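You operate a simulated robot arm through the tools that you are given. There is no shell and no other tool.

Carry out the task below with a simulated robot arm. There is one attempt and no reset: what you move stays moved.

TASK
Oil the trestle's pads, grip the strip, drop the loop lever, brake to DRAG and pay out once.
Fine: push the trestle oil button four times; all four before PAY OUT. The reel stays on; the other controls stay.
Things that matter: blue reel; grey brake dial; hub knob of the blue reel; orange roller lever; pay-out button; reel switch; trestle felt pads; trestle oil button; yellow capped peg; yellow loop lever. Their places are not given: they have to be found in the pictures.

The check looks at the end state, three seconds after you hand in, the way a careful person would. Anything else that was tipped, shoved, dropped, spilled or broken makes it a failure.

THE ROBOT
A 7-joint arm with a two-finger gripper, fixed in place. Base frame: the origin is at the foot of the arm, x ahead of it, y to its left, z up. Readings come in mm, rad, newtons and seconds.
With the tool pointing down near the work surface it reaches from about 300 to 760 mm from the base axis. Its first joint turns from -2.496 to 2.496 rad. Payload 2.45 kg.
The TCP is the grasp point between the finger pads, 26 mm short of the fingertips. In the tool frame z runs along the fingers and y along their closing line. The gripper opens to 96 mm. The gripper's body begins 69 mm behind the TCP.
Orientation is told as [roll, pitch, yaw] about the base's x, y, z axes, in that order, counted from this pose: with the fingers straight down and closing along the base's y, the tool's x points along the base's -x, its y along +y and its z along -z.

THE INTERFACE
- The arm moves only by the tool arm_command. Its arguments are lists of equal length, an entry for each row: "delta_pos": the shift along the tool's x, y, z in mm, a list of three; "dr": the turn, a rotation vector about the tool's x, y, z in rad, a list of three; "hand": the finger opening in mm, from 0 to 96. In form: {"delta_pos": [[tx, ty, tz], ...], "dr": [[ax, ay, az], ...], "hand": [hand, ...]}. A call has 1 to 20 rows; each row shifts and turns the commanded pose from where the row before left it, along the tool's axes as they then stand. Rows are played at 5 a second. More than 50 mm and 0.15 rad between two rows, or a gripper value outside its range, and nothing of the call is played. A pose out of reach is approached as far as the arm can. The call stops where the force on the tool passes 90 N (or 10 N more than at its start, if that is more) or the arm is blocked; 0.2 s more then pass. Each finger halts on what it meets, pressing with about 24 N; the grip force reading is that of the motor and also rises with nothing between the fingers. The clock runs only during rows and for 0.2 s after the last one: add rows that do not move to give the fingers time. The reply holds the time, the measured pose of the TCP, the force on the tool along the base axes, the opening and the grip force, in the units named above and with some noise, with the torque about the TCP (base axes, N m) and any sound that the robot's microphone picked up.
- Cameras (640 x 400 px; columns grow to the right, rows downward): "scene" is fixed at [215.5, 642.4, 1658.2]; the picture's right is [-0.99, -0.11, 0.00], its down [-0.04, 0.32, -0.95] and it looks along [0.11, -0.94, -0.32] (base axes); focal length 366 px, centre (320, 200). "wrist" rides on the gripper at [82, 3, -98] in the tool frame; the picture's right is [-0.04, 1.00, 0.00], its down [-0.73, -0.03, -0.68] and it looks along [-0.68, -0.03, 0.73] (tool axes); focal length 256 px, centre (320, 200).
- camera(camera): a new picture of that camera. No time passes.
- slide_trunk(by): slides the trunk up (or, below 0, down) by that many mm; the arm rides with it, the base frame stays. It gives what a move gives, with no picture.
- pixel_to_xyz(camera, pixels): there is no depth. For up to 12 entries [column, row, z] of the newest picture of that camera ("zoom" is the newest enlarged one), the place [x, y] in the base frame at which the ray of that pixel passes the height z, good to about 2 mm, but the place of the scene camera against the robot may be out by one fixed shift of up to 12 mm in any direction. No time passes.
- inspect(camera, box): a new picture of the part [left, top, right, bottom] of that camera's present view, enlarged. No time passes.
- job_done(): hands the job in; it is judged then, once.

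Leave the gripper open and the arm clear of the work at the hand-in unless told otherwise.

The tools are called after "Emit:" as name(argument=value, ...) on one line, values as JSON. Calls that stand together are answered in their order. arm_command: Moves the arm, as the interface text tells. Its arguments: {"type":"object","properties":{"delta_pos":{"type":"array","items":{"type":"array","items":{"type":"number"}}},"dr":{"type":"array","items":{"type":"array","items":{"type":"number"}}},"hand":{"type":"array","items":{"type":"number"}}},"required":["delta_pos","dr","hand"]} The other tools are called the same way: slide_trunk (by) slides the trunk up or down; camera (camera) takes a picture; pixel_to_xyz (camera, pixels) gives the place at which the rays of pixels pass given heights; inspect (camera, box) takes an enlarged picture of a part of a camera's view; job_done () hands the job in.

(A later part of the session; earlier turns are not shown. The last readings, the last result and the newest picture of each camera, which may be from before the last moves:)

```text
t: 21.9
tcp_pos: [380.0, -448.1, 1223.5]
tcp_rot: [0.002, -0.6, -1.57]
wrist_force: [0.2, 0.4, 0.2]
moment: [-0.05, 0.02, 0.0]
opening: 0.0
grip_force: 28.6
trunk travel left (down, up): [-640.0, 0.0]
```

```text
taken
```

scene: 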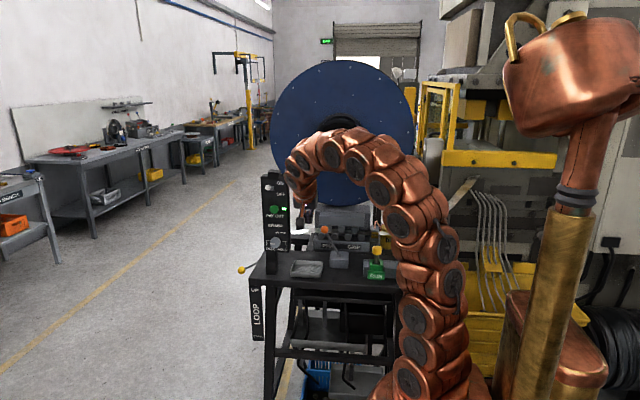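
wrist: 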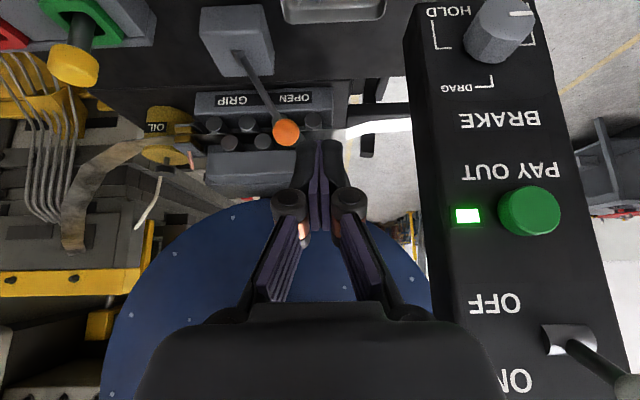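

Great view: orange knob at (287,132), lever pivot near (237,57), dial at (498,30), PAY OUT at (528,211). I'll zoom and get rays.

Emit:
inspect(camera="wrist", box=[180, 0, 360, 200])

Emit:
inspect(camera="wrist", box=[400, 0, 640, 400])

Emit:
pixel_to_xyz(camera="wrist", pixels=[[287, 132, 1135], [287, 132, 1125], [287, 132, 1115], [237, 57, 1045], [237, 57, 1035], [255, 8, 1040], [528, 211, 1235], [528, 211, 1230], [498, 35, 1115], [498, 35, 1125]])

```text
2.00 times, centred on (270, 100) of wrist
```

zoom: 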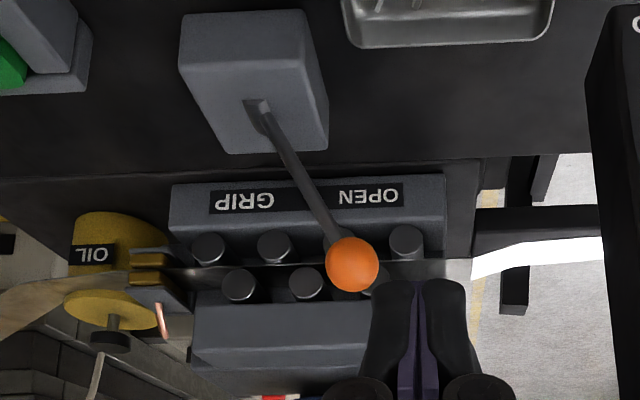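

```text
1.00 times, centred on (520, 200) of wrist (not enlarged: the box is as wide or as high as the picture)
```

zoom: 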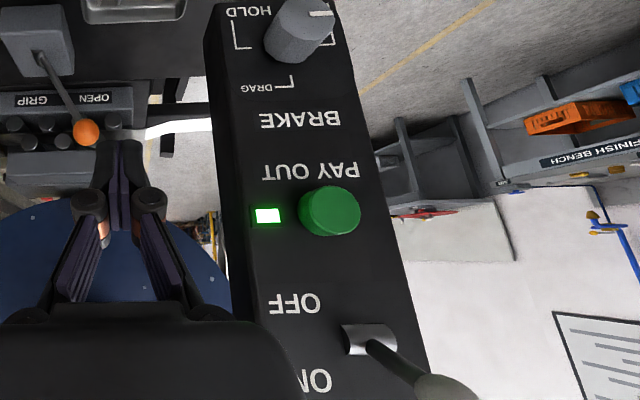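

```text
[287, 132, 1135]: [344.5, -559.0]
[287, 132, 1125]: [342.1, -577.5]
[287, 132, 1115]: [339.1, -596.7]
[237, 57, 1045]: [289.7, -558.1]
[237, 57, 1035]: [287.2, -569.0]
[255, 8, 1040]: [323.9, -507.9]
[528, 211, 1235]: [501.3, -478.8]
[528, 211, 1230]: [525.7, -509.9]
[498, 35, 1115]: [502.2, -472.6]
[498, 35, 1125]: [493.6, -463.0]
```

The orange knob is at about (340,-584,1121), radius about 15 mm, with the pivot at about (290,-553,1045). It swings in x about 31° each side of upright, so GRIP should be near x≈240. I'll place the closed fingers on its +x side at TCP (375,-580,1128).

Emit:
arm_command(delta_pos=[[-13.6, -1, 38.3], [-13.6, -1, 38.3], [-13.6, -1, 38.3], [-13.6, -1, 38.3], [0, 0, 0]], dr=[[0, 0, 0], [0, 0, 0], [0, 0, 0], [0, 0, 0], [0, 0, 0]], hand=[0, 0, 0, 0, 0])

Emit:
camera(camera="wrist")

Emit:
inspect(camera="scene", box=[280, 190, 400, 290])

```text
t: 23.1
tcp_pos: [375.0, -579.5, 1127.8]
tcp_rot: [0.001, -0.601, -1.571]
wrist_force: [0.3, -0.4, -1.1]
moment: [0.01, 0.04, 0.0]
opening: 0.0
grip_force: 28.1
trunk travel left (down, up): [-640.0, 0.0]
```

```text
taken
```

wrist: 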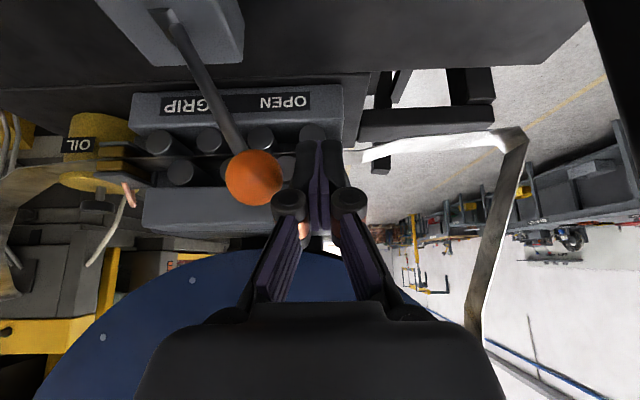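

```text
4.00 times, centred on (340, 240) of scene
```

zoom: 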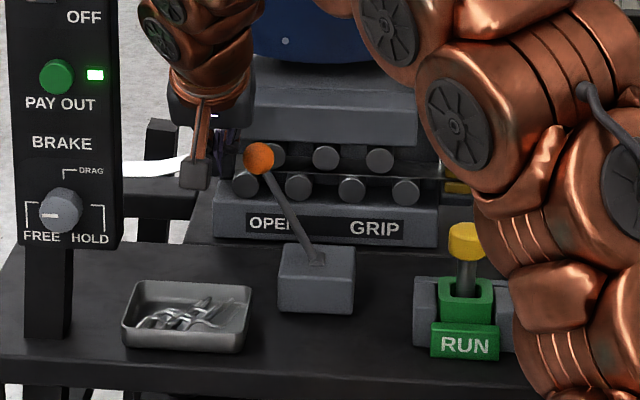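

The picture confirms the knob sits beside the middle of the fingers with about a 7 mm gap. I'll push toward -x, following the lever's arc for the first half, and watch force and position.

Emit:
arm_command(delta_pos=[[0, -7, 0], [-5, -11.7, -3.3], [-3.7, -12.4, -2.4], [-2.2, -12.8, -1.4], [-0.8, -13.1, -0.5], [0, 0, 0]], dr=[[0, 0, 0], [0, 0, 0], [0, 0, 0], [0, 0, 0], [0, 0, 0], [0, 0, 0]], hand=[0, 0, 0, 0, 0, 0])

Emit:
camera(camera="wrist")

Emit:
inspect(camera="scene", box=[280, 190, 400, 290])

```text
t: 24.5
tcp_pos: [317.6, -584.2, 1141.6]
tcp_rot: [-0.001, -0.6, -1.571]
wrist_force: [-0.1, 0.2, -0.1]
moment: [0.03, -0.02, 0.02]
opening: 0.0
grip_force: 28.6
trunk travel left (down, up): [-640.0, 0.0]
```

```text
taken
```

wrist: 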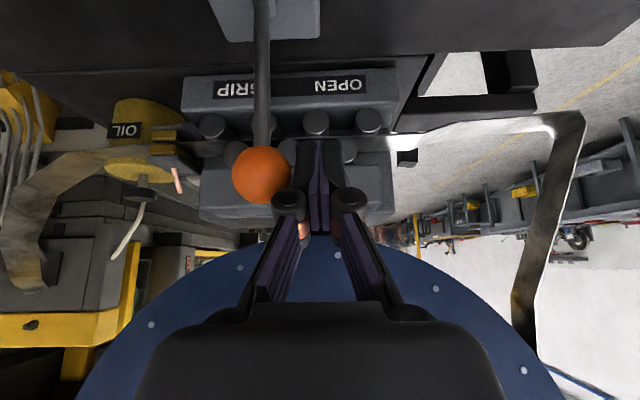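

```text
4.00 times, centred on (340, 240) of scene
```

zoom: 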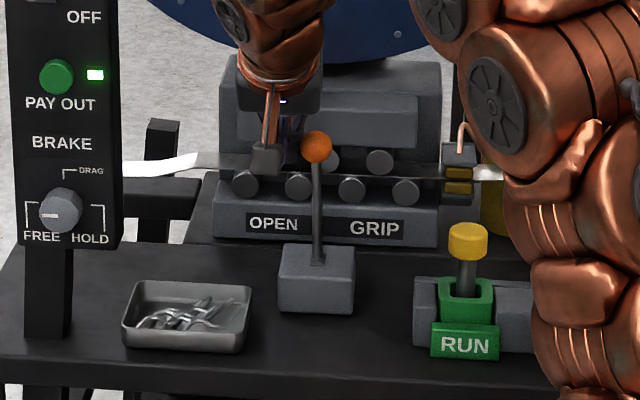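

The lever is upright and moving freely. I'll push through the second half of the arc.

Emit:
arm_command(delta_pos=[[0.8, -13.1, 0.5], [2.2, -12.8, 1.4], [3.7, -12.4, 2.4], [5, -11.7, 3.3], [0, 0, 0]], dr=[[0, 0, 0], [0, 0, 0], [0, 0, 0], [0, 0, 0], [0, 0, 0]], hand=[0, 0, 0, 0, 0])

Emit:
camera(camera="wrist")

Emit:
inspect(camera="scene", box=[280, 190, 400, 290])

```text
t: 25.7
tcp_pos: [269.1, -579.5, 1128.7]
tcp_rot: [0.0, -0.602, -1.571]
wrist_force: [0.2, 0.5, -0.3]
moment: [0.0, 0.01, 0.01]
opening: 0.2
grip_force: 28.8
trunk travel left (down, up): [-640.0, 0.0]
```

```text
taken
```

wrist: 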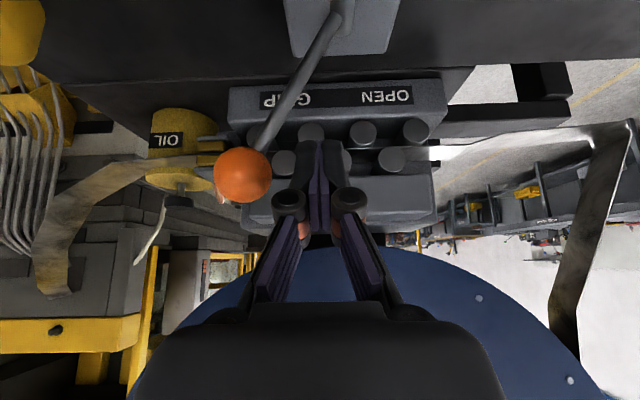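

```text
4.00 times, centred on (340, 240) of scene
```

zoom: 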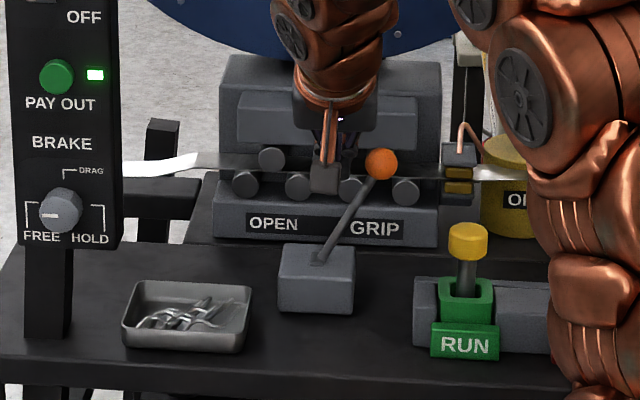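

The lever snapped ahead of the fingers to the GRIP side. I'll retreat straight back, then inspect to be sure it is at its end stop.

Emit:
arm_command(delta_pos=[[0, 12, 0], [13.6, 5, -38.3], [13.6, 5, -38.3], [13.6, 10, -38.3], [13.6, 10, -38.3], [0, 0, 0]], dr=[[0, 0, 0], [0, 0, 0], [0, 0, 0], [0, 0, 0], [0, 0, 0], [0, 0, 0]], hand=[0, 0, 0, 0, 0, 0])

Emit:
camera(camera="wrist")

Emit:
inspect(camera="scene", box=[290, 195, 390, 275])

Emit:
inspect(camera="wrist", box=[160, 0, 360, 200])

```text
t: 27.1
tcp_pos: [309.5, -447.4, 1227.7]
tcp_rot: [0.0, -0.6, -1.57]
wrist_force: [-0.1, -0.1, 0.0]
moment: [0.0, -0.02, -0.01]
opening: 0.0
grip_force: 28.5
trunk travel left (down, up): [-640.0, 0.0]
```

```text
taken
```

wrist: 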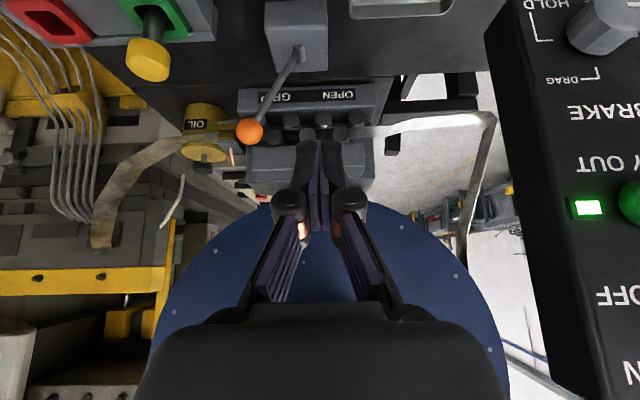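

```text
5.00 times, centred on (340, 235) of scene
```

zoom: 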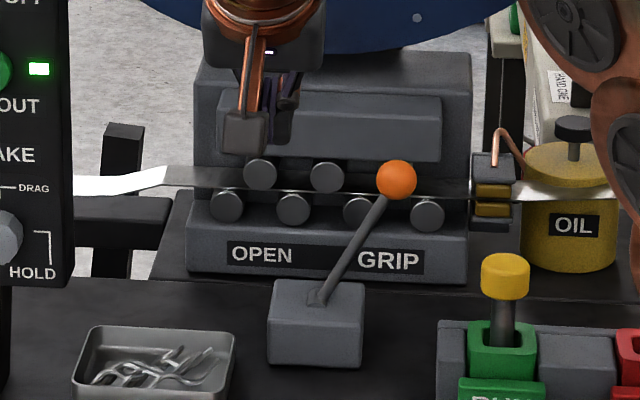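

```text
2.00 times, centred on (260, 100) of wrist
```

zoom: 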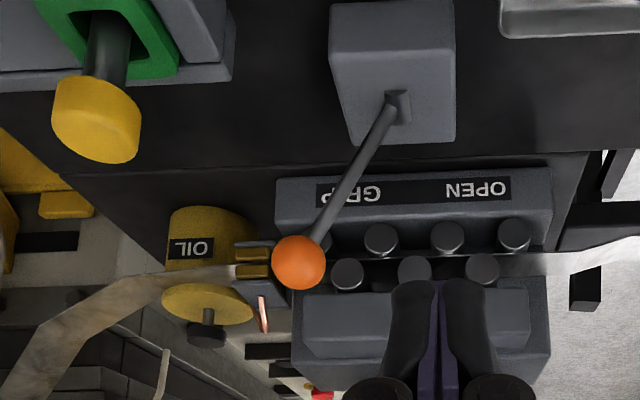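

The orange lever is firmly at GRIP and the rollers are closed on the strip. Next is the yellow loop lever. I'll back off toward +y, reduce the tilt to 0.2 and move to about (600,-297,1148) to look at it.

Emit:
arm_command(delta_pos=[[41.2, 0, -28.3], [41.2, 0, -28.3], [41.2, 0, -28.3], [0, 0, 0], [0, 0, 0], [0, 0, 0], [2.3, 41.4, 11.2], [2.3, 41.4, 11.2], [2.3, 41.4, 11.2], [2.3, 41.4, 11.2], [2.3, 41.4, 11.2], [2.3, 41.4, 11.2], [2.3, 41.4, 11.2], [0, 0, 0]], dr=[[0, 0, 0], [0, 0, 0], [0, 0, 0], [0, 0.14, 0], [0, 0.13, 0], [0, 0.13, 0], [0, 0, 0], [0, 0, 0], [0, 0, 0], [0, 0, 0], [0, 0, 0], [0, 0, 0], [0, 0, 0], [0, 0, 0]], hand=[0, 0, 0, 0, 0, 0, 0, 0, 0, 0, 0, 0, 0, 0])

Emit:
camera(camera="wrist")

Emit:
camera(camera="scene")

```text
t: 30.1
tcp_pos: [601.5, -298.9, 1148.8]
tcp_rot: [0.0, -0.201, -1.572]
wrist_force: [-0.1, -0.8, -0.1]
moment: [-0.02, -0.01, 0.02]
opening: 0.1
grip_force: 29.0
trunk travel left (down, up): [-640.0, 0.0]
```

```text
taken
```

wrist: 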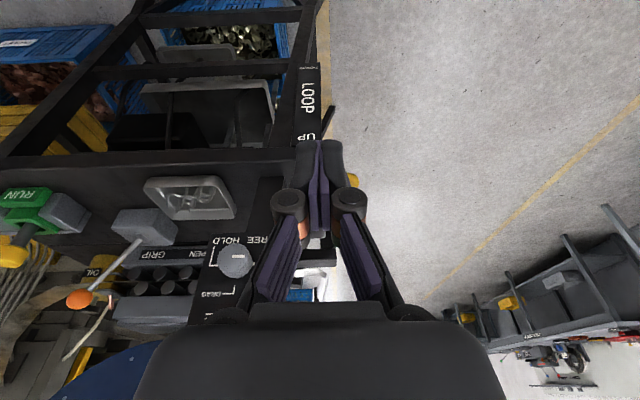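

```text
taken
```

scene: 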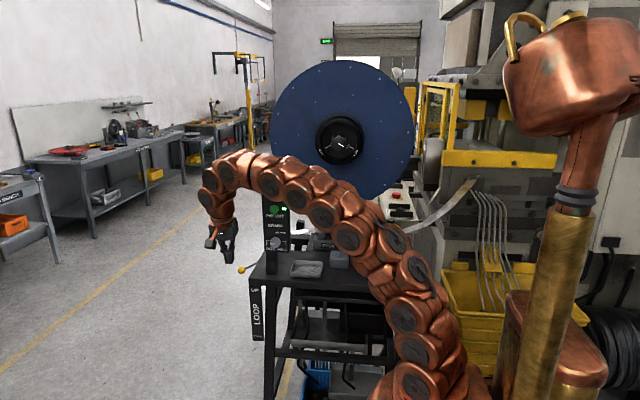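

The yellow knob is just hidden behind the right finger at (352,180). I'll open the fingers to see between them.

Emit:
arm_command(delta_pos=[[0, 0, 0], [0, 0, 0], [0, 0, 0], [0, 0, 0], [0, 0, 0], [0, 0, 0]], dr=[[0, 0, 0], [0, 0, 0], [0, 0, 0], [0, 0, 0], [0, 0, 0], [0, 0, 0]], hand=[96, 96, 96, 96, 96, 96])

Emit:
camera(camera="wrist")

Emit:
inspect(camera="wrist", box=[250, 50, 410, 250])

```text
t: 31.5
tcp_pos: [600.4, -299.1, 1148.4]
tcp_rot: [0.0, -0.2, -1.571]
wrist_force: [-1.7, 0.2, 0.2]
moment: [-0.03, -0.02, -0.01]
opening: 95.9
grip_force: 0.1
trunk travel left (down, up): [-640.0, 0.0]
```

```text
taken
```

wrist: 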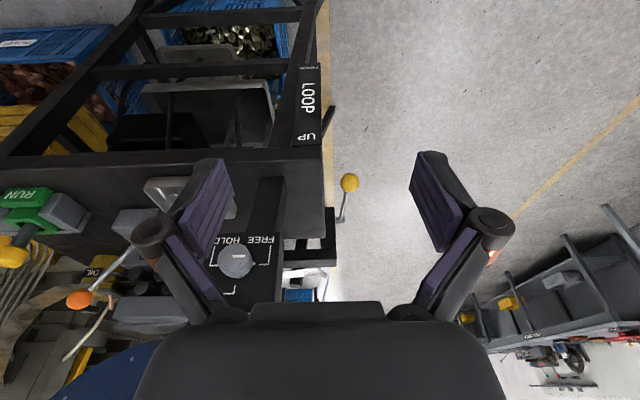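

```text
2.00 times, centred on (330, 150) of wrist
```

zoom: 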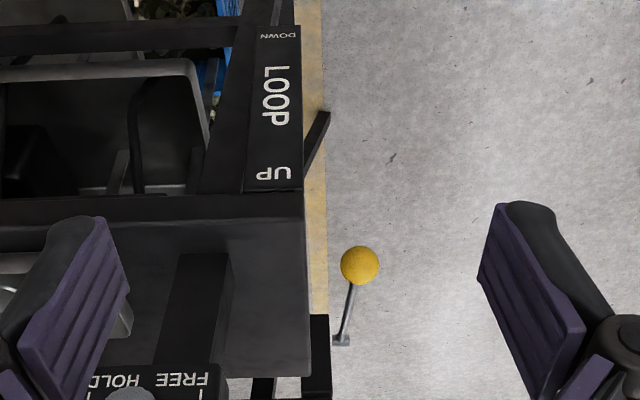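

The knob is at (350,182), and its rod runs back to a pivot at about (341,220). The lever therefore points toward +y from a pivot farther back, and swings in the y-z plane. I'll zoom further in both views.

Emit:
inspect(camera="wrist", box=[315, 160, 385, 250])

Emit:
inspect(camera="scene", box=[230, 250, 275, 285])

Emit:
pixel_to_xyz(camera="wrist", pixels=[[350, 182.5, 1000], [350, 182.5, 990], [341, 220, 1010], [341, 220, 990], [341, 220, 970], [319, 147, 1000], [319, 147, 985], [302, 70, 820]])

```text
4.44 times, centred on (350, 205) of wrist
```

zoom: 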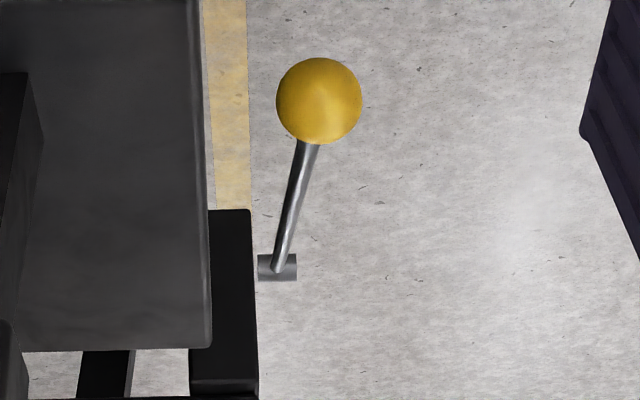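

```text
11.43 times, centred on (252, 268) of scene
```

zoom: 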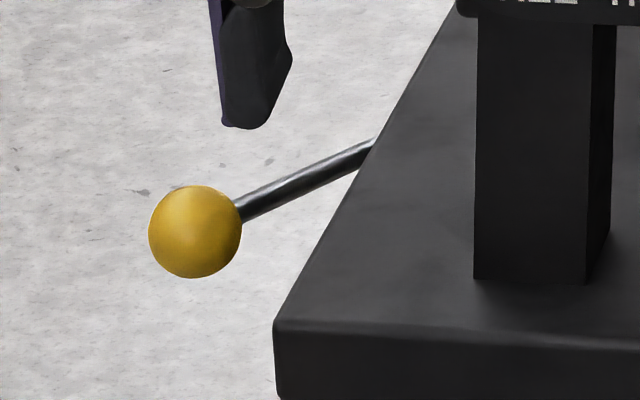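

```text
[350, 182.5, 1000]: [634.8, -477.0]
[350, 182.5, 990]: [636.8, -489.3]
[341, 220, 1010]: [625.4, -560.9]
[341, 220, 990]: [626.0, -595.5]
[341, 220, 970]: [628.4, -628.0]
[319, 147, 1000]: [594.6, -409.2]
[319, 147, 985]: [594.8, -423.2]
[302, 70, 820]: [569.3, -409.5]
```

The stub axle runs along x, so the lever swings up and down in y-z. The knob is at about (634,-481,998), just outside the table edge (x≈600). To pass beside the table when pushing down, the gripper body must be thin in x. I'll remove the tilt, then turn the yaw to -180°, which also puts the camera on the free +x side.

Emit:
arm_command(delta_pos=[[0, 0, 0], [0, 0, 0], [0, 0, 0], [0, 0, 0], [0, 0, 0], [0, 0, 0], [0, 0, 0], [0, 0, 0], [0, 0, 0], [0, 0, 0], [0, 0, 0], [0, 0, 0], [0, 0, 0], [0, 0, 0]], dr=[[0, 0.1, 0], [0, 0.1, 0], [0, 0, 0.145], [0, 0, 0.145], [0, 0, 0.145], [0, 0, 0.145], [0, 0, 0.145], [0, 0, 0.145], [0, 0, 0.145], [0, 0, 0.145], [0, 0, 0.145], [0, 0, 0.145], [0, 0, 0.12], [0, 0, 0]], hand=[60, 30, 0, 0, 0, 0, 0, 0, 0, 0, 0, 0, 0, 0])

Emit:
camera(camera="wrist")

Emit:
camera(camera="scene")

```text
t: 34.5
tcp_pos: [600.3, -297.7, 1146.1]
tcp_rot: [0.0, 0.001, 3.14]
wrist_force: [-0.2, 0.2, 0.4]
moment: [0.0, -0.01, 0.01]
opening: 0.1
grip_force: 24.1
trunk travel left (down, up): [-640.0, 0.0]
```

```text
taken
```

wrist: 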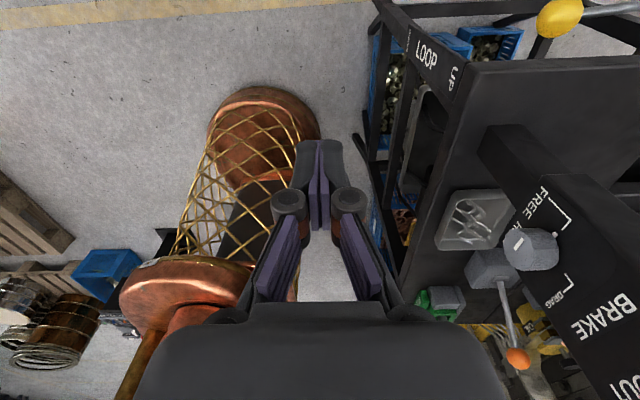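

```text
taken
```

scene: 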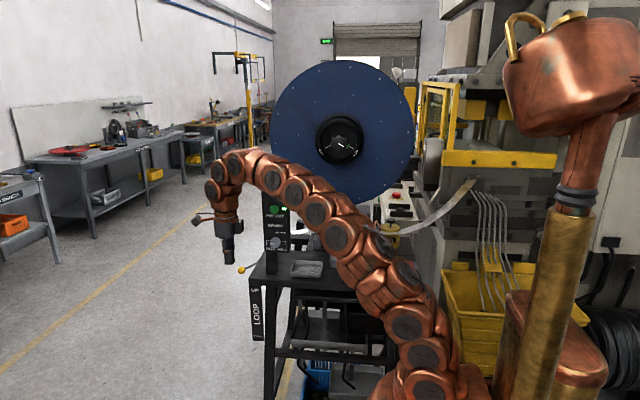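

Yaw is now 180°, camera on the +x side. I can see the knob at (560,17) with its rod going right. I'll enlarge that corner.

Emit:
inspect(camera="wrist", box=[480, 0, 640, 100])

Emit:
pixel_to_xyz(camera="wrist", pixels=[[560, 17, 1000], [560, 17, 990], [452, 80, 1000], [467, 65, 1005]])

```text
4.00 times, centred on (560, 50) of wrist
```

zoom: 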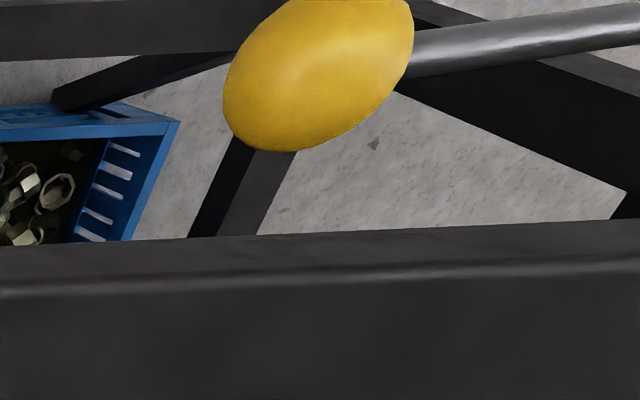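

```text
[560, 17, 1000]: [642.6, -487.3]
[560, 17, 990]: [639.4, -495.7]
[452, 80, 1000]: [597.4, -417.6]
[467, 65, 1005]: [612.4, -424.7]
```

Knob is at about (638,-483,998). I'll tilt the tool by 0.5 rad toward -y, then move to about (637,-400,1090), above and in front of the knob, and look.

Emit:
arm_command(delta_pos=[[0, 0, 0], [0, 0, 0], [0, 0, 0], [0, 0, 0], [12.3, 20.9, 32.7], [12.3, 20.9, 32.7], [12.3, 20.9, 32.7], [0, 0, 0]], dr=[[-0.125, 0, 0], [-0.125, 0, 0], [-0.125, 0, 0], [-0.125, 0, 0], [0, 0, 0], [0, 0, 0], [0, 0, 0], [0, 0, 0]], hand=[0, 0, 0, 0, 0, 0, 0, 0])

Emit:
camera(camera="wrist")

Emit:
inspect(camera="scene", box=[190, 180, 320, 350])

```text
t: 36.3
tcp_pos: [637.2, -398.9, 1091.2]
tcp_rot: [0.501, -0.002, -3.14]
wrist_force: [0.6, -0.2, -0.4]
moment: [0.03, -0.03, -0.01]
opening: 0.0
grip_force: 23.5
trunk travel left (down, up): [-640.0, 0.0]
```

```text
taken
```

wrist: 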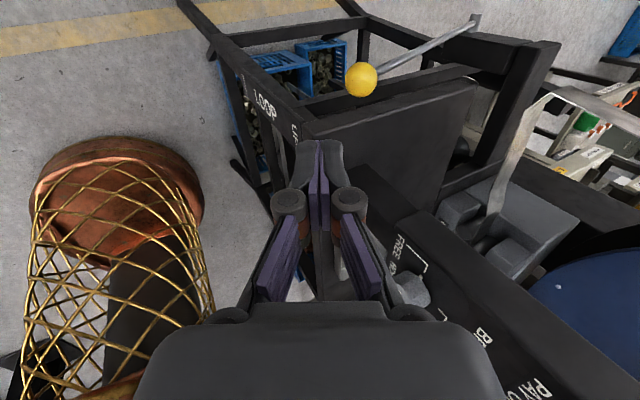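

```text
2.35 times, centred on (255, 265) of scene
```

zoom: 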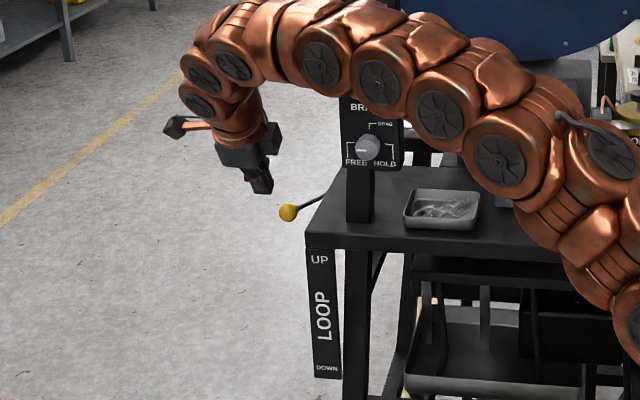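

Combining the wrist rays, the knob is at about (639,-498,984), the pivot near (641,-800,865), lever length about 325 mm, pointing up about 21°. I'll tilt to 0.8 rad and hover the fingertip about 25 mm above the knob.

Emit:
arm_command(delta_pos=[[0, 0, 0], [0, 0, 0], [1, 9.9, 30.8], [1, 9.9, 30.8], [1, 9.9, 30.8], [0, 0, 0]], dr=[[-0.15, 0, 0], [-0.15, 0, 0], [0, 0, 0], [0, 0, 0], [0, 0, 0], [0, 0, 0]], hand=[0, 0, 0, 0, 0, 0])

Emit:
camera(camera="wrist")

Emit:
inspect(camera="scene", box=[200, 200, 300, 300])

```text
t: 37.7
tcp_pos: [641.8, -481.9, 1037.2]
tcp_rot: [0.7, 0.0, -3.143]
wrist_force: [-1.0, 0.2, -0.5]
moment: [0.0, 0.02, -0.02]
opening: 0.0
grip_force: 23.9
out of reach, approached as far as the arm can: row 2
trunk travel left (down, up): [-640.0, 0.0]
```

```text
taken
```

wrist: 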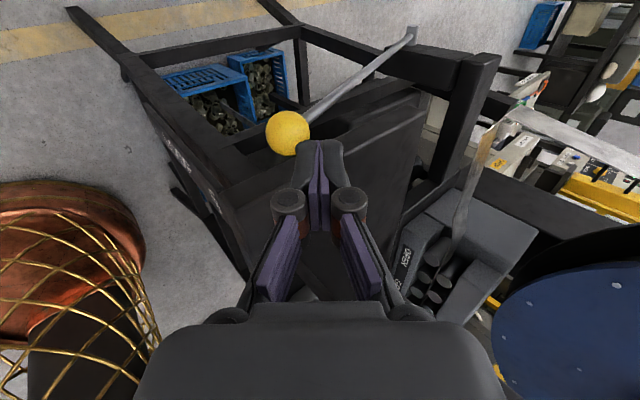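

```text
4.00 times, centred on (250, 250) of scene
```

zoom: 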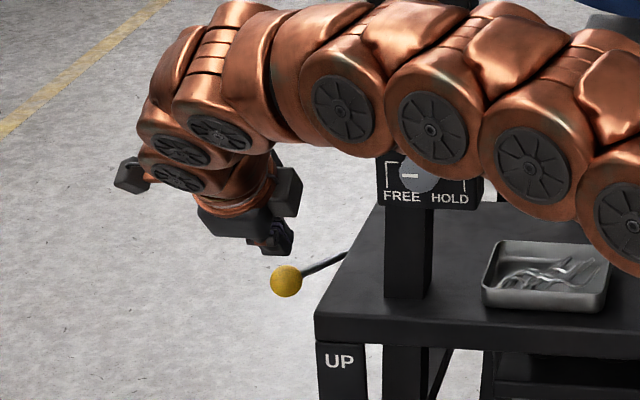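

Tilt stopped at 0.70, which is good enough. The fingertip edge is about 15 mm above the knob, which is near (643,-500,982). I'll come down onto it and begin pushing along its arc, watching force.

Emit:
arm_command(delta_pos=[[1, -5.1, 15.3], [0, -15.7, 9.7], [0, -15.7, 9.7], [0, 0, 0]], dr=[[0, 0, 0], [0, 0, 0], [0, 0, 0], [0, 0, 0]], hand=[0, 0, 0, 0])

Emit:
camera(camera="wrist")

Emit:
inspect(camera="scene", box=[200, 200, 300, 350])

```text
t: 38.7
tcp_pos: [641.4, -475.2, 987.8]
tcp_rot: [0.696, 0.001, -3.142]
wrist_force: [-1.0, 0.0, -0.1]
moment: [0.03, 0.02, 0.01]
opening: 0.0
grip_force: 23.7
trunk travel left (down, up): [-640.0, 0.0]
```

```text
taken
```

wrist: 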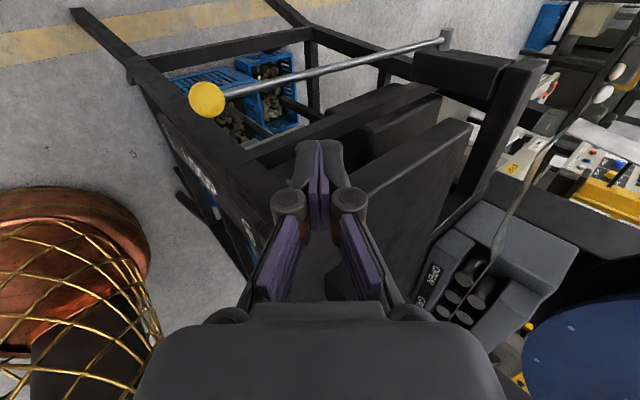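

```text
2.67 times, centred on (250, 275) of scene
```

zoom: 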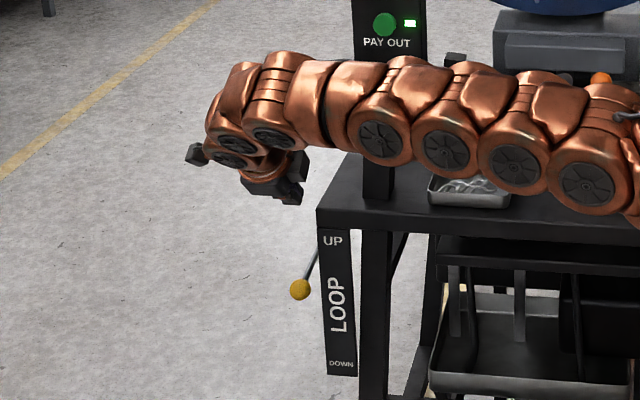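

The lever moved ahead of the fingers, with the knob now about mid-scale. It may be dropping by itself, so I'll wait a few rows and look again.

Emit:
arm_command(delta_pos=[[0, 0, 0], [0, 0, 0], [0, 0, 0], [0, 0, 0], [0, 0, 0]], dr=[[0, 0, 0], [0, 0, 0], [0, 0, 0], [0, 0, 0], [0, 0, 0]], hand=[0, 0, 0, 0, 0])

Emit:
camera(camera="wrist")

Emit:
inspect(camera="scene", box=[200, 200, 300, 350])

```text
t: 39.9
tcp_pos: [642.2, -474.0, 987.8]
tcp_rot: [0.7, 0.001, -3.14]
wrist_force: [-0.2, -0.2, 0.8]
moment: [-0.03, -0.01, -0.01]
opening: 0.1
grip_force: 24.4
trunk travel left (down, up): [-640.0, 0.0]
```

```text
taken
```

wrist: 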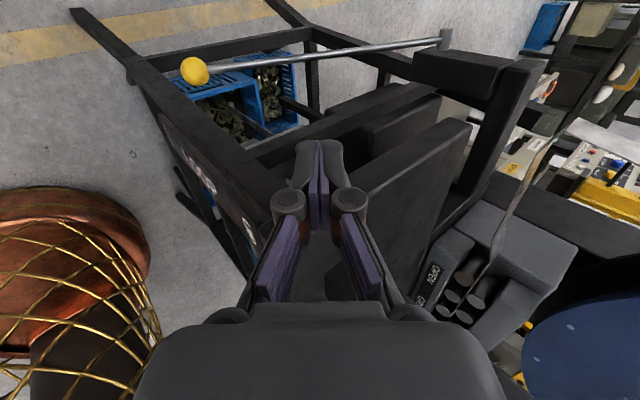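

```text
2.67 times, centred on (250, 275) of scene
```

zoom: 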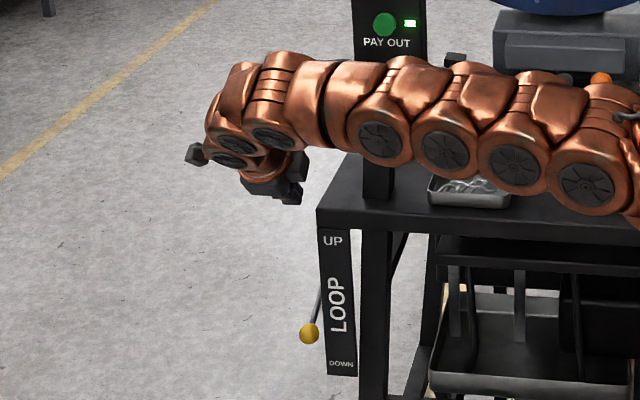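

The knob is now near the DOWN end, which matches a knob height of about 750. I'll wait once more while backing the arm away (up and toward +y), and confirm it is at rest.

Emit:
arm_command(delta_pos=[[0, 10, -35], [0, 10, -35], [0, 0, -40], [0, -10, -40], [0, 0, 0]], dr=[[0, 0, 0], [0, 0, 0], [0, 0, 0], [0, 0, 0], [0, 0, 0]], hand=[0, 0, 0, 0, 0])

Emit:
camera(camera="wrist")

Emit:
camera(camera="scene")

Emit:
inspect(camera="scene", box=[200, 200, 300, 350])

```text
t: 41.1
tcp_pos: [644.3, -387.5, 1108.8]
tcp_rot: [0.701, 0.0, -3.14]
wrist_force: [0.3, 0.2, 0.9]
moment: [-0.02, -0.02, -0.02]
opening: 0.0
grip_force: 24.2
trunk travel left (down, up): [-640.0, 0.0]
```

```text
taken
```

wrist: 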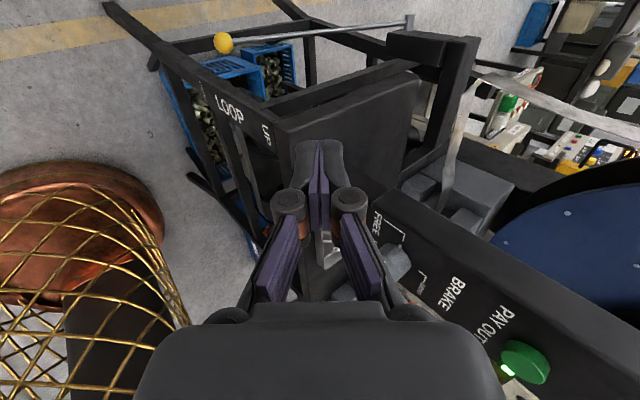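

```text
taken
```

scene: 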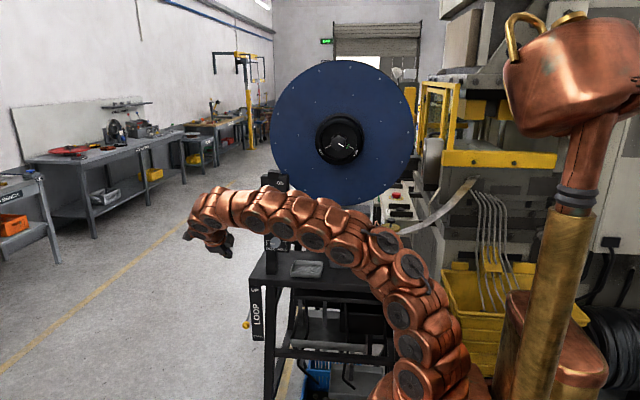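

```text
2.67 times, centred on (250, 275) of scene
```

zoom: 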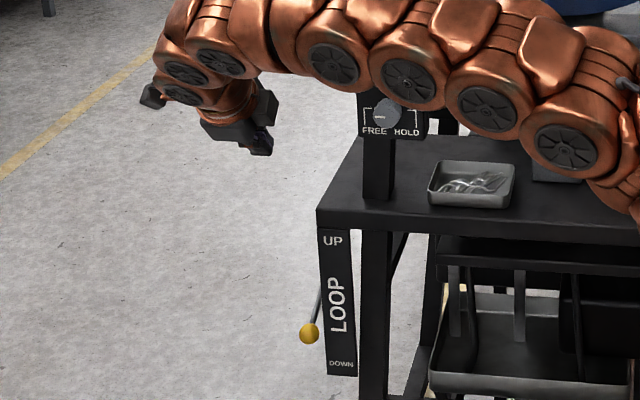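

The loop lever is at rest at DOWN: knob height about 745, mirror of the start. Next is the brake dial at about (500,-475,1115). I'll bring the tool back to (500,-300,1150) and tilt it until the fingers point horizontally at the panel (-y).

Emit:
arm_command(delta_pos=[[-36, -10, -21.9], [-36, -10, -21.9], [-36, -10, -21.9], [-36, -10, -21.9], [0, 0, 0], [0, 0, 0], [0, 0, 0], [0, 0, 0], [0, 0, 0], [0, 0, 0], [0, 0, 0]], dr=[[0, 0, 0], [0, 0, 0], [0, 0, 0], [0, 0, 0], [-0.145, 0, 0], [-0.145, 0, 0], [-0.145, 0, 0], [-0.145, 0, 0], [-0.145, 0, 0], [-0.145, 0, 0], [0, 0, 0]], hand=[0, 0, 0, 0, 0, 0, 0, 0, 0, 0, 0])

Emit:
camera(camera="wrist")

Emit:
camera(camera="scene")

```text
t: 43.5
tcp_pos: [489.1, -306.3, 1164.9]
tcp_rot: [1.073, -0.002, -3.134]
wrist_force: [0.7, -0.7, 0.5]
moment: [-0.02, 0.03, 0.03]
opening: 0.0
grip_force: 24.1
out of reach, approached as far as the arm can: row 7, 8, 9, 10
trunk travel left (down, up): [-640.0, 0.0]
```

```text
taken
```

wrist: 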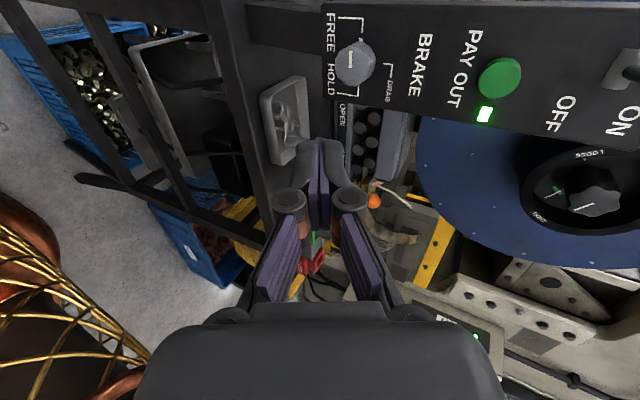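

```text
taken
```

scene: 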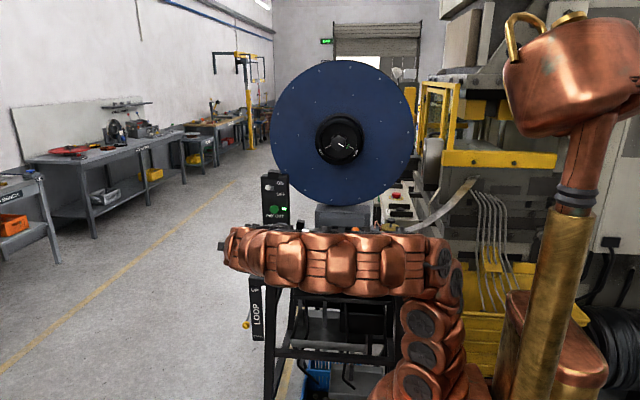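

The tilt stopped at 1.07 rad; the arm is too folded here at this trunk height. The arm is well in front of the table, so I'll lower the trunk by 200 mm to give it a better posture. It stays in front of the table edge.

Emit:
slide_trunk(by=-100)

Emit:
arm_command(delta_pos=[[0, 22, -12], [0, 22, -12], [0, 22, -12], [0, 0, 0]], dr=[[0, 0, 0], [0, 0, 0], [0, 0, 0], [0, 0, 0]], hand=[0, 0, 0, 0])

Emit:
slide_trunk(by=-100)

Emit:
camera(camera="scene")

```text
t: 44.8
tcp_pos: [488.2, -304.2, 1065.7]
tcp_rot: [1.073, -0.004, -3.135]
wrist_force: [-0.6, 0.0, 0.0]
moment: [0.04, 0.0, 0.0]
opening: 0.1
grip_force: 23.8
trunk travel left (down, up): [-540.0, 100.0]
```

```text
t: 45.8
tcp_pos: [489.3, -304.1, 1139.7]
tcp_rot: [1.074, -0.005, -3.135]
wrist_force: [0.4, 0.2, 0.3]
moment: [0.02, 0.02, 0.01]
opening: 0.0
grip_force: 24.1
trunk travel left (down, up): [-540.0, 100.0]
```

```text
t: 47.1
tcp_pos: [490.5, -303.6, 1039.9]
tcp_rot: [1.073, -0.003, -3.135]
wrist_force: [-0.1, -0.4, 0.3]
moment: [-0.01, 0.01, 0.01]
opening: 0.2
grip_force: 24.2
trunk travel left (down, up): [-440.0, 200.0]
```

```text
taken
```

scene: 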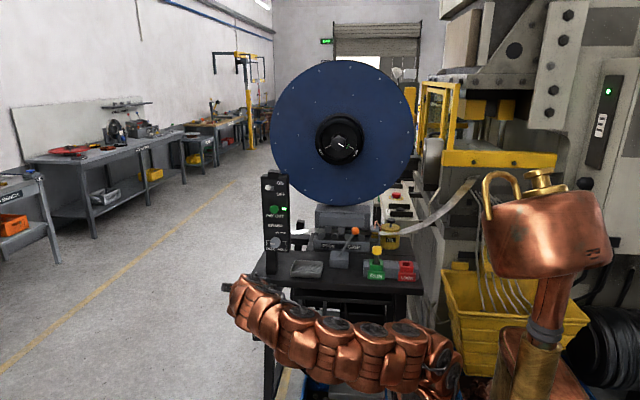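

Now I'll raise the tool to about z=1150 with the arm and try the remaining tilt to horizontal.

Emit:
arm_command(delta_pos=[[0, 32.2, -17.5], [0, 32.2, -17.5], [0, 32.2, -17.5], [0, 0, 0], [0, 0, 0], [0, 0, 0], [0, 0, 0], [0, 0, 0]], dr=[[0, 0, 0], [0, 0, 0], [0, 0, 0], [-0.125, 0, 0], [-0.125, 0, 0], [-0.125, 0, 0], [-0.123, 0, 0], [0, 0, 0]], hand=[0, 0, 0, 0, 0, 0, 0, 0])

Emit:
camera(camera="wrist")

Emit:
camera(camera="scene")

```text
t: 48.9
tcp_pos: [489.0, -308.8, 1210.2]
tcp_rot: [1.546, -0.019, -3.132]
wrist_force: [-0.2, -0.1, 1.0]
moment: [0.03, -0.01, 0.03]
opening: 0.0
grip_force: 23.4
out of reach, approached as far as the arm can: row 6, 7
trunk travel left (down, up): [-440.0, 200.0]
```

```text
taken
```

wrist: 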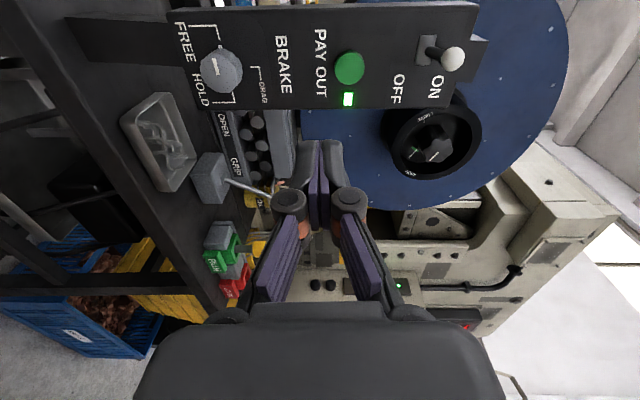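

```text
taken
```

scene: 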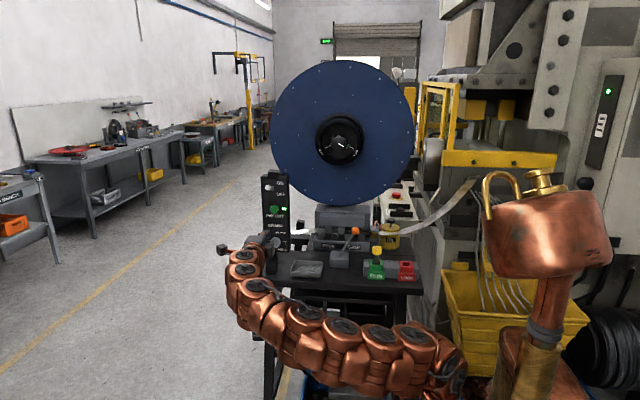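

Lowering the trunk worked: the tilt is now 1.546, almost horizontal. I'll lower the trunk another 100 mm, which also brings the tool to dial height, then straighten to exactly horizontal.

Emit:
slide_trunk(by=-100)

Emit:
arm_command(delta_pos=[[0, 0, 0], [0, 0, 0]], dr=[[-0.025, 0.018, 0], [0, 0, 0]], hand=[0, 0])

Emit:
camera(camera="wrist")

Emit:
camera(camera="scene")

```text
t: 50.3
tcp_pos: [489.9, -310.6, 1110.3]
tcp_rot: [1.545, -0.021, -3.133]
wrist_force: [-0.8, 0.4, 0.0]
moment: [0.01, 0.03, 0.0]
opening: 0.1
grip_force: 24.0
trunk travel left (down, up): [-340.0, 300.0]
```

```text
t: 50.9
tcp_pos: [490.2, -308.9, 1118.3]
tcp_rot: [1.566, -0.02, -3.115]
wrist_force: [-0.1, 0.0, -0.1]
moment: [-0.01, 0.02, 0.0]
opening: 0.0
grip_force: 24.1
out of reach, approached as far as the arm can: row 1
trunk travel left (down, up): [-340.0, 300.0]
```

```text
taken
```

wrist: 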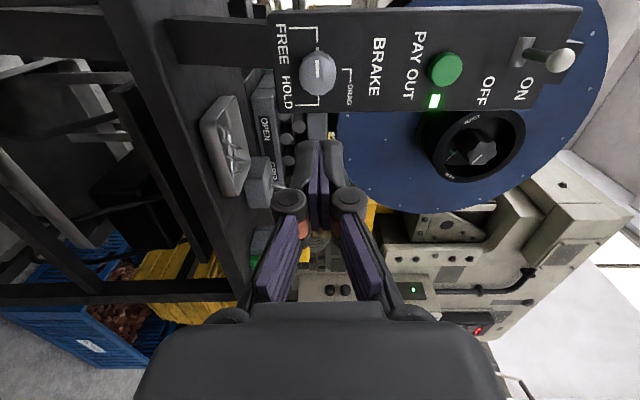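

```text
taken
```

scene: 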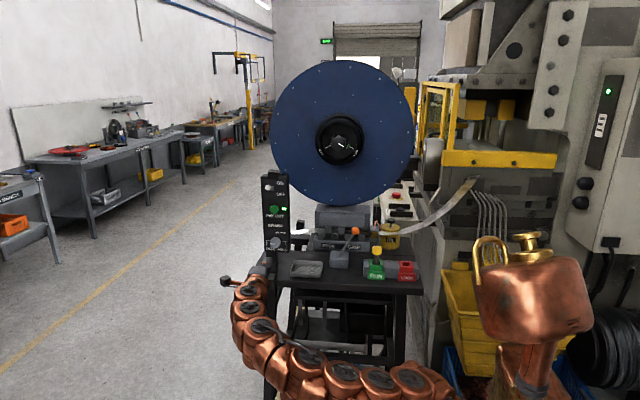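

The tool now points at the panel. I compute the dial at x≈500, z≈1115 and PAY OUT at x≈500, z≈1236. FREE to DRAG is a +90° turn about the tool axis, so I'll first roll the hand back by -90°, open it to 60 mm and look.

Emit:
arm_command(delta_pos=[[0, 0, 5], [0, 0, 5], [0, 0, 5], [0, 0, 5], [0, 0, 5], [0, 0, 5], [0, 0, 5], [0, 0, 0], [0, 0, 0], [0, 0, 0], [0, 0, 0], [0, 0, 0]], dr=[[0, 0, -0.143], [0, 0, -0.143], [0, 0, -0.143], [0, 0, -0.143], [0, 0, -0.143], [0, 0, -0.143], [0, 0, -0.143], [0, 0, -0.143], [0, 0, -0.143], [0, 0, -0.143], [0, 0, -0.141], [0, 0, 0]], hand=[10, 20, 30, 40, 50, 60, 60, 60, 60, 60, 60, 60])

Emit:
camera(camera="wrist")

Emit:
camera(camera="scene")

```text
t: 53.5
tcp_pos: [490.9, -345.6, 1118.4]
tcp_rot: [-1.526, -1.551, -0.015]
wrist_force: [0.7, 0.0, 0.4]
moment: [0.02, -0.02, 0.05]
opening: 59.9
grip_force: 0.0
trunk travel left (down, up): [-340.0, 300.0]
```

```text
taken
```

wrist: 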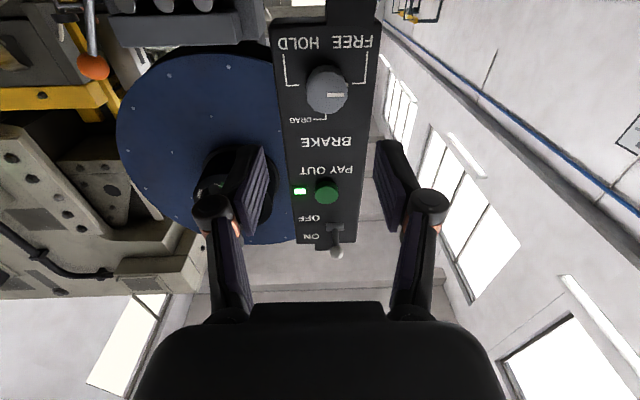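

```text
taken
```

scene: 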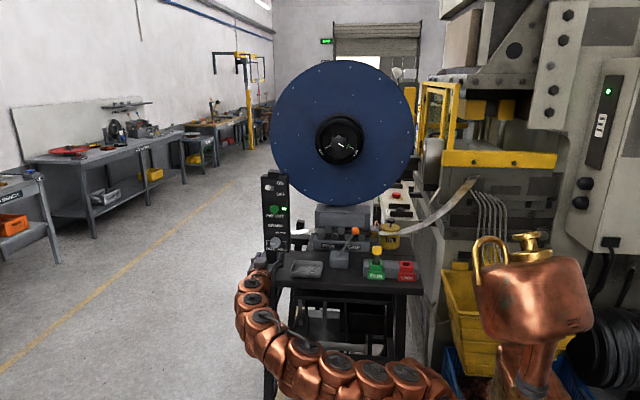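

The dial is seen face on at about (326,93), white mark pointing right (+x, FREE). I compute its front face at (499,-461,1115), the panel plane near y≈-485 and the PAY OUT front at (500,-479,1236). I'll fix the small angle error and move the open fingers in line with the dial at y=-400.

Emit:
arm_command(delta_pos=[[0, 0, 0], [3.4, 4, 27], [0, 4, 27], [0, 0, 0]], dr=[[0.03, 0, 0.02], [0, 0, 0], [0, 0, 0], [0, 0, 0]], hand=[60, 60, 60, 60])

Emit:
camera(camera="wrist")

Emit:
inspect(camera="wrist", box=[250, 20, 400, 200])

Emit:
inspect(camera="scene", box=[220, 160, 320, 310])

```text
t: 54.5
tcp_pos: [499.4, -400.0, 1114.9]
tcp_rot: [1.505, -1.569, -3.081]
wrist_force: [0.7, 0.8, -0.9]
moment: [-0.01, 0.01, -0.02]
opening: 60.1
grip_force: 0.0
trunk travel left (down, up): [-340.0, 300.0]
```

```text
taken
```

wrist: 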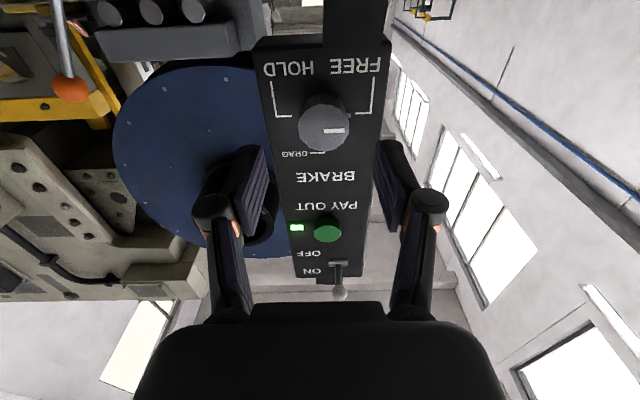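

```text
2.22 times, centred on (325, 110) of wrist
```

zoom: 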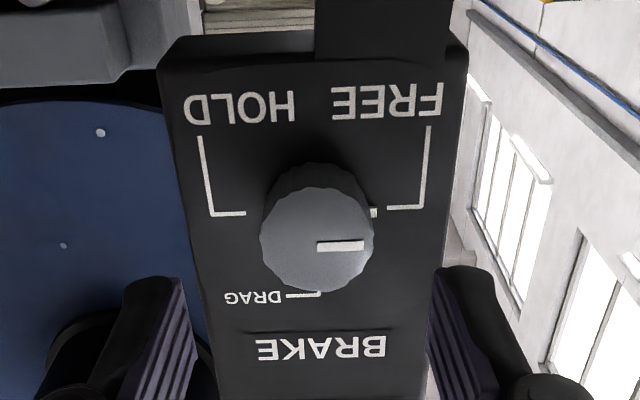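

```text
2.67 times, centred on (270, 235) of scene
```

zoom: 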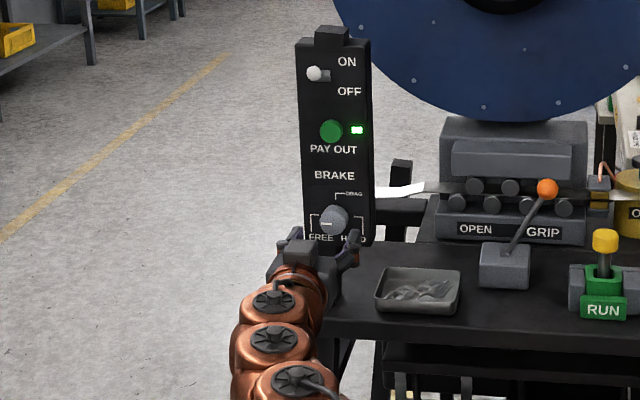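

The dial face is centred at (500.5,-458,1115.5), radius about 17 mm, protruding about 24 mm from the panel at y≈-482. I'll advance to TCP y=-451 (tips 5 mm short of the panel) and close gently on the dial.

Emit:
arm_command(delta_pos=[[-0.5, 1, 25], [0, 0, 26], [0, 0, 0]], dr=[[0, 0, 0], [0, 0, 0], [0, 0, 0]], hand=[60, 60, 60])

Emit:
camera(camera="wrist")

```text
t: 55.3
tcp_pos: [499.8, -452.6, 1115.6]
tcp_rot: [1.247, -1.57, -2.821]
wrist_force: [0.8, 0.0, 0.4]
moment: [0.01, 0.02, 0.0]
opening: 60.0
grip_force: 0.0
trunk travel left (down, up): [-340.0, 300.0]
```

```text
taken
```

wrist: 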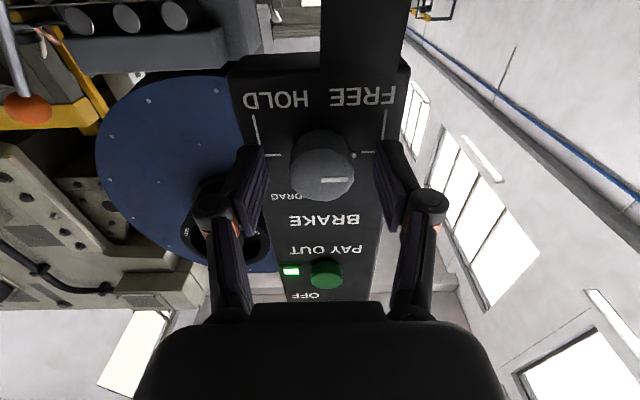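

The dial is centred between the fingers. Closing on it.

Emit:
arm_command(delta_pos=[[0, 0, 0], [0, 0, 0], [0, 0, 0], [0, 0, 0]], dr=[[0, 0, 0], [0, 0, 0], [0, 0, 0], [0, 0, 0]], hand=[45, 30, 20, 20])

Emit:
inspect(camera="wrist", box=[230, 70, 420, 260])

```text
t: 56.3
tcp_pos: [500.2, -452.4, 1114.7]
tcp_rot: [1.273, -1.57, -2.845]
wrist_force: [5.4, -1.8, 2.0]
moment: [-0.11, -0.04, 0.16]
opening: 33.4
grip_force: 45.3
trunk travel left (down, up): [-340.0, 300.0]
```

```text
2.11 times, centred on (325, 165) of wrist
```

zoom: 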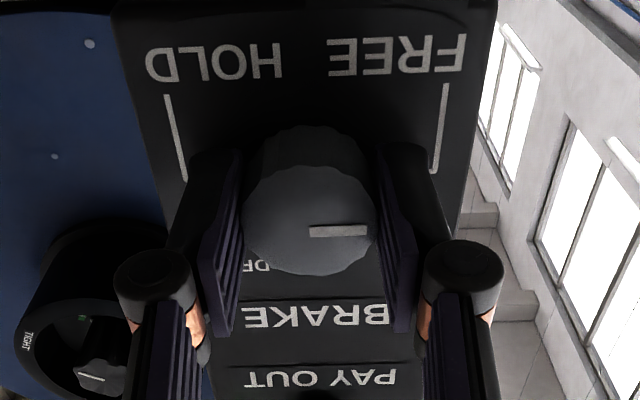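

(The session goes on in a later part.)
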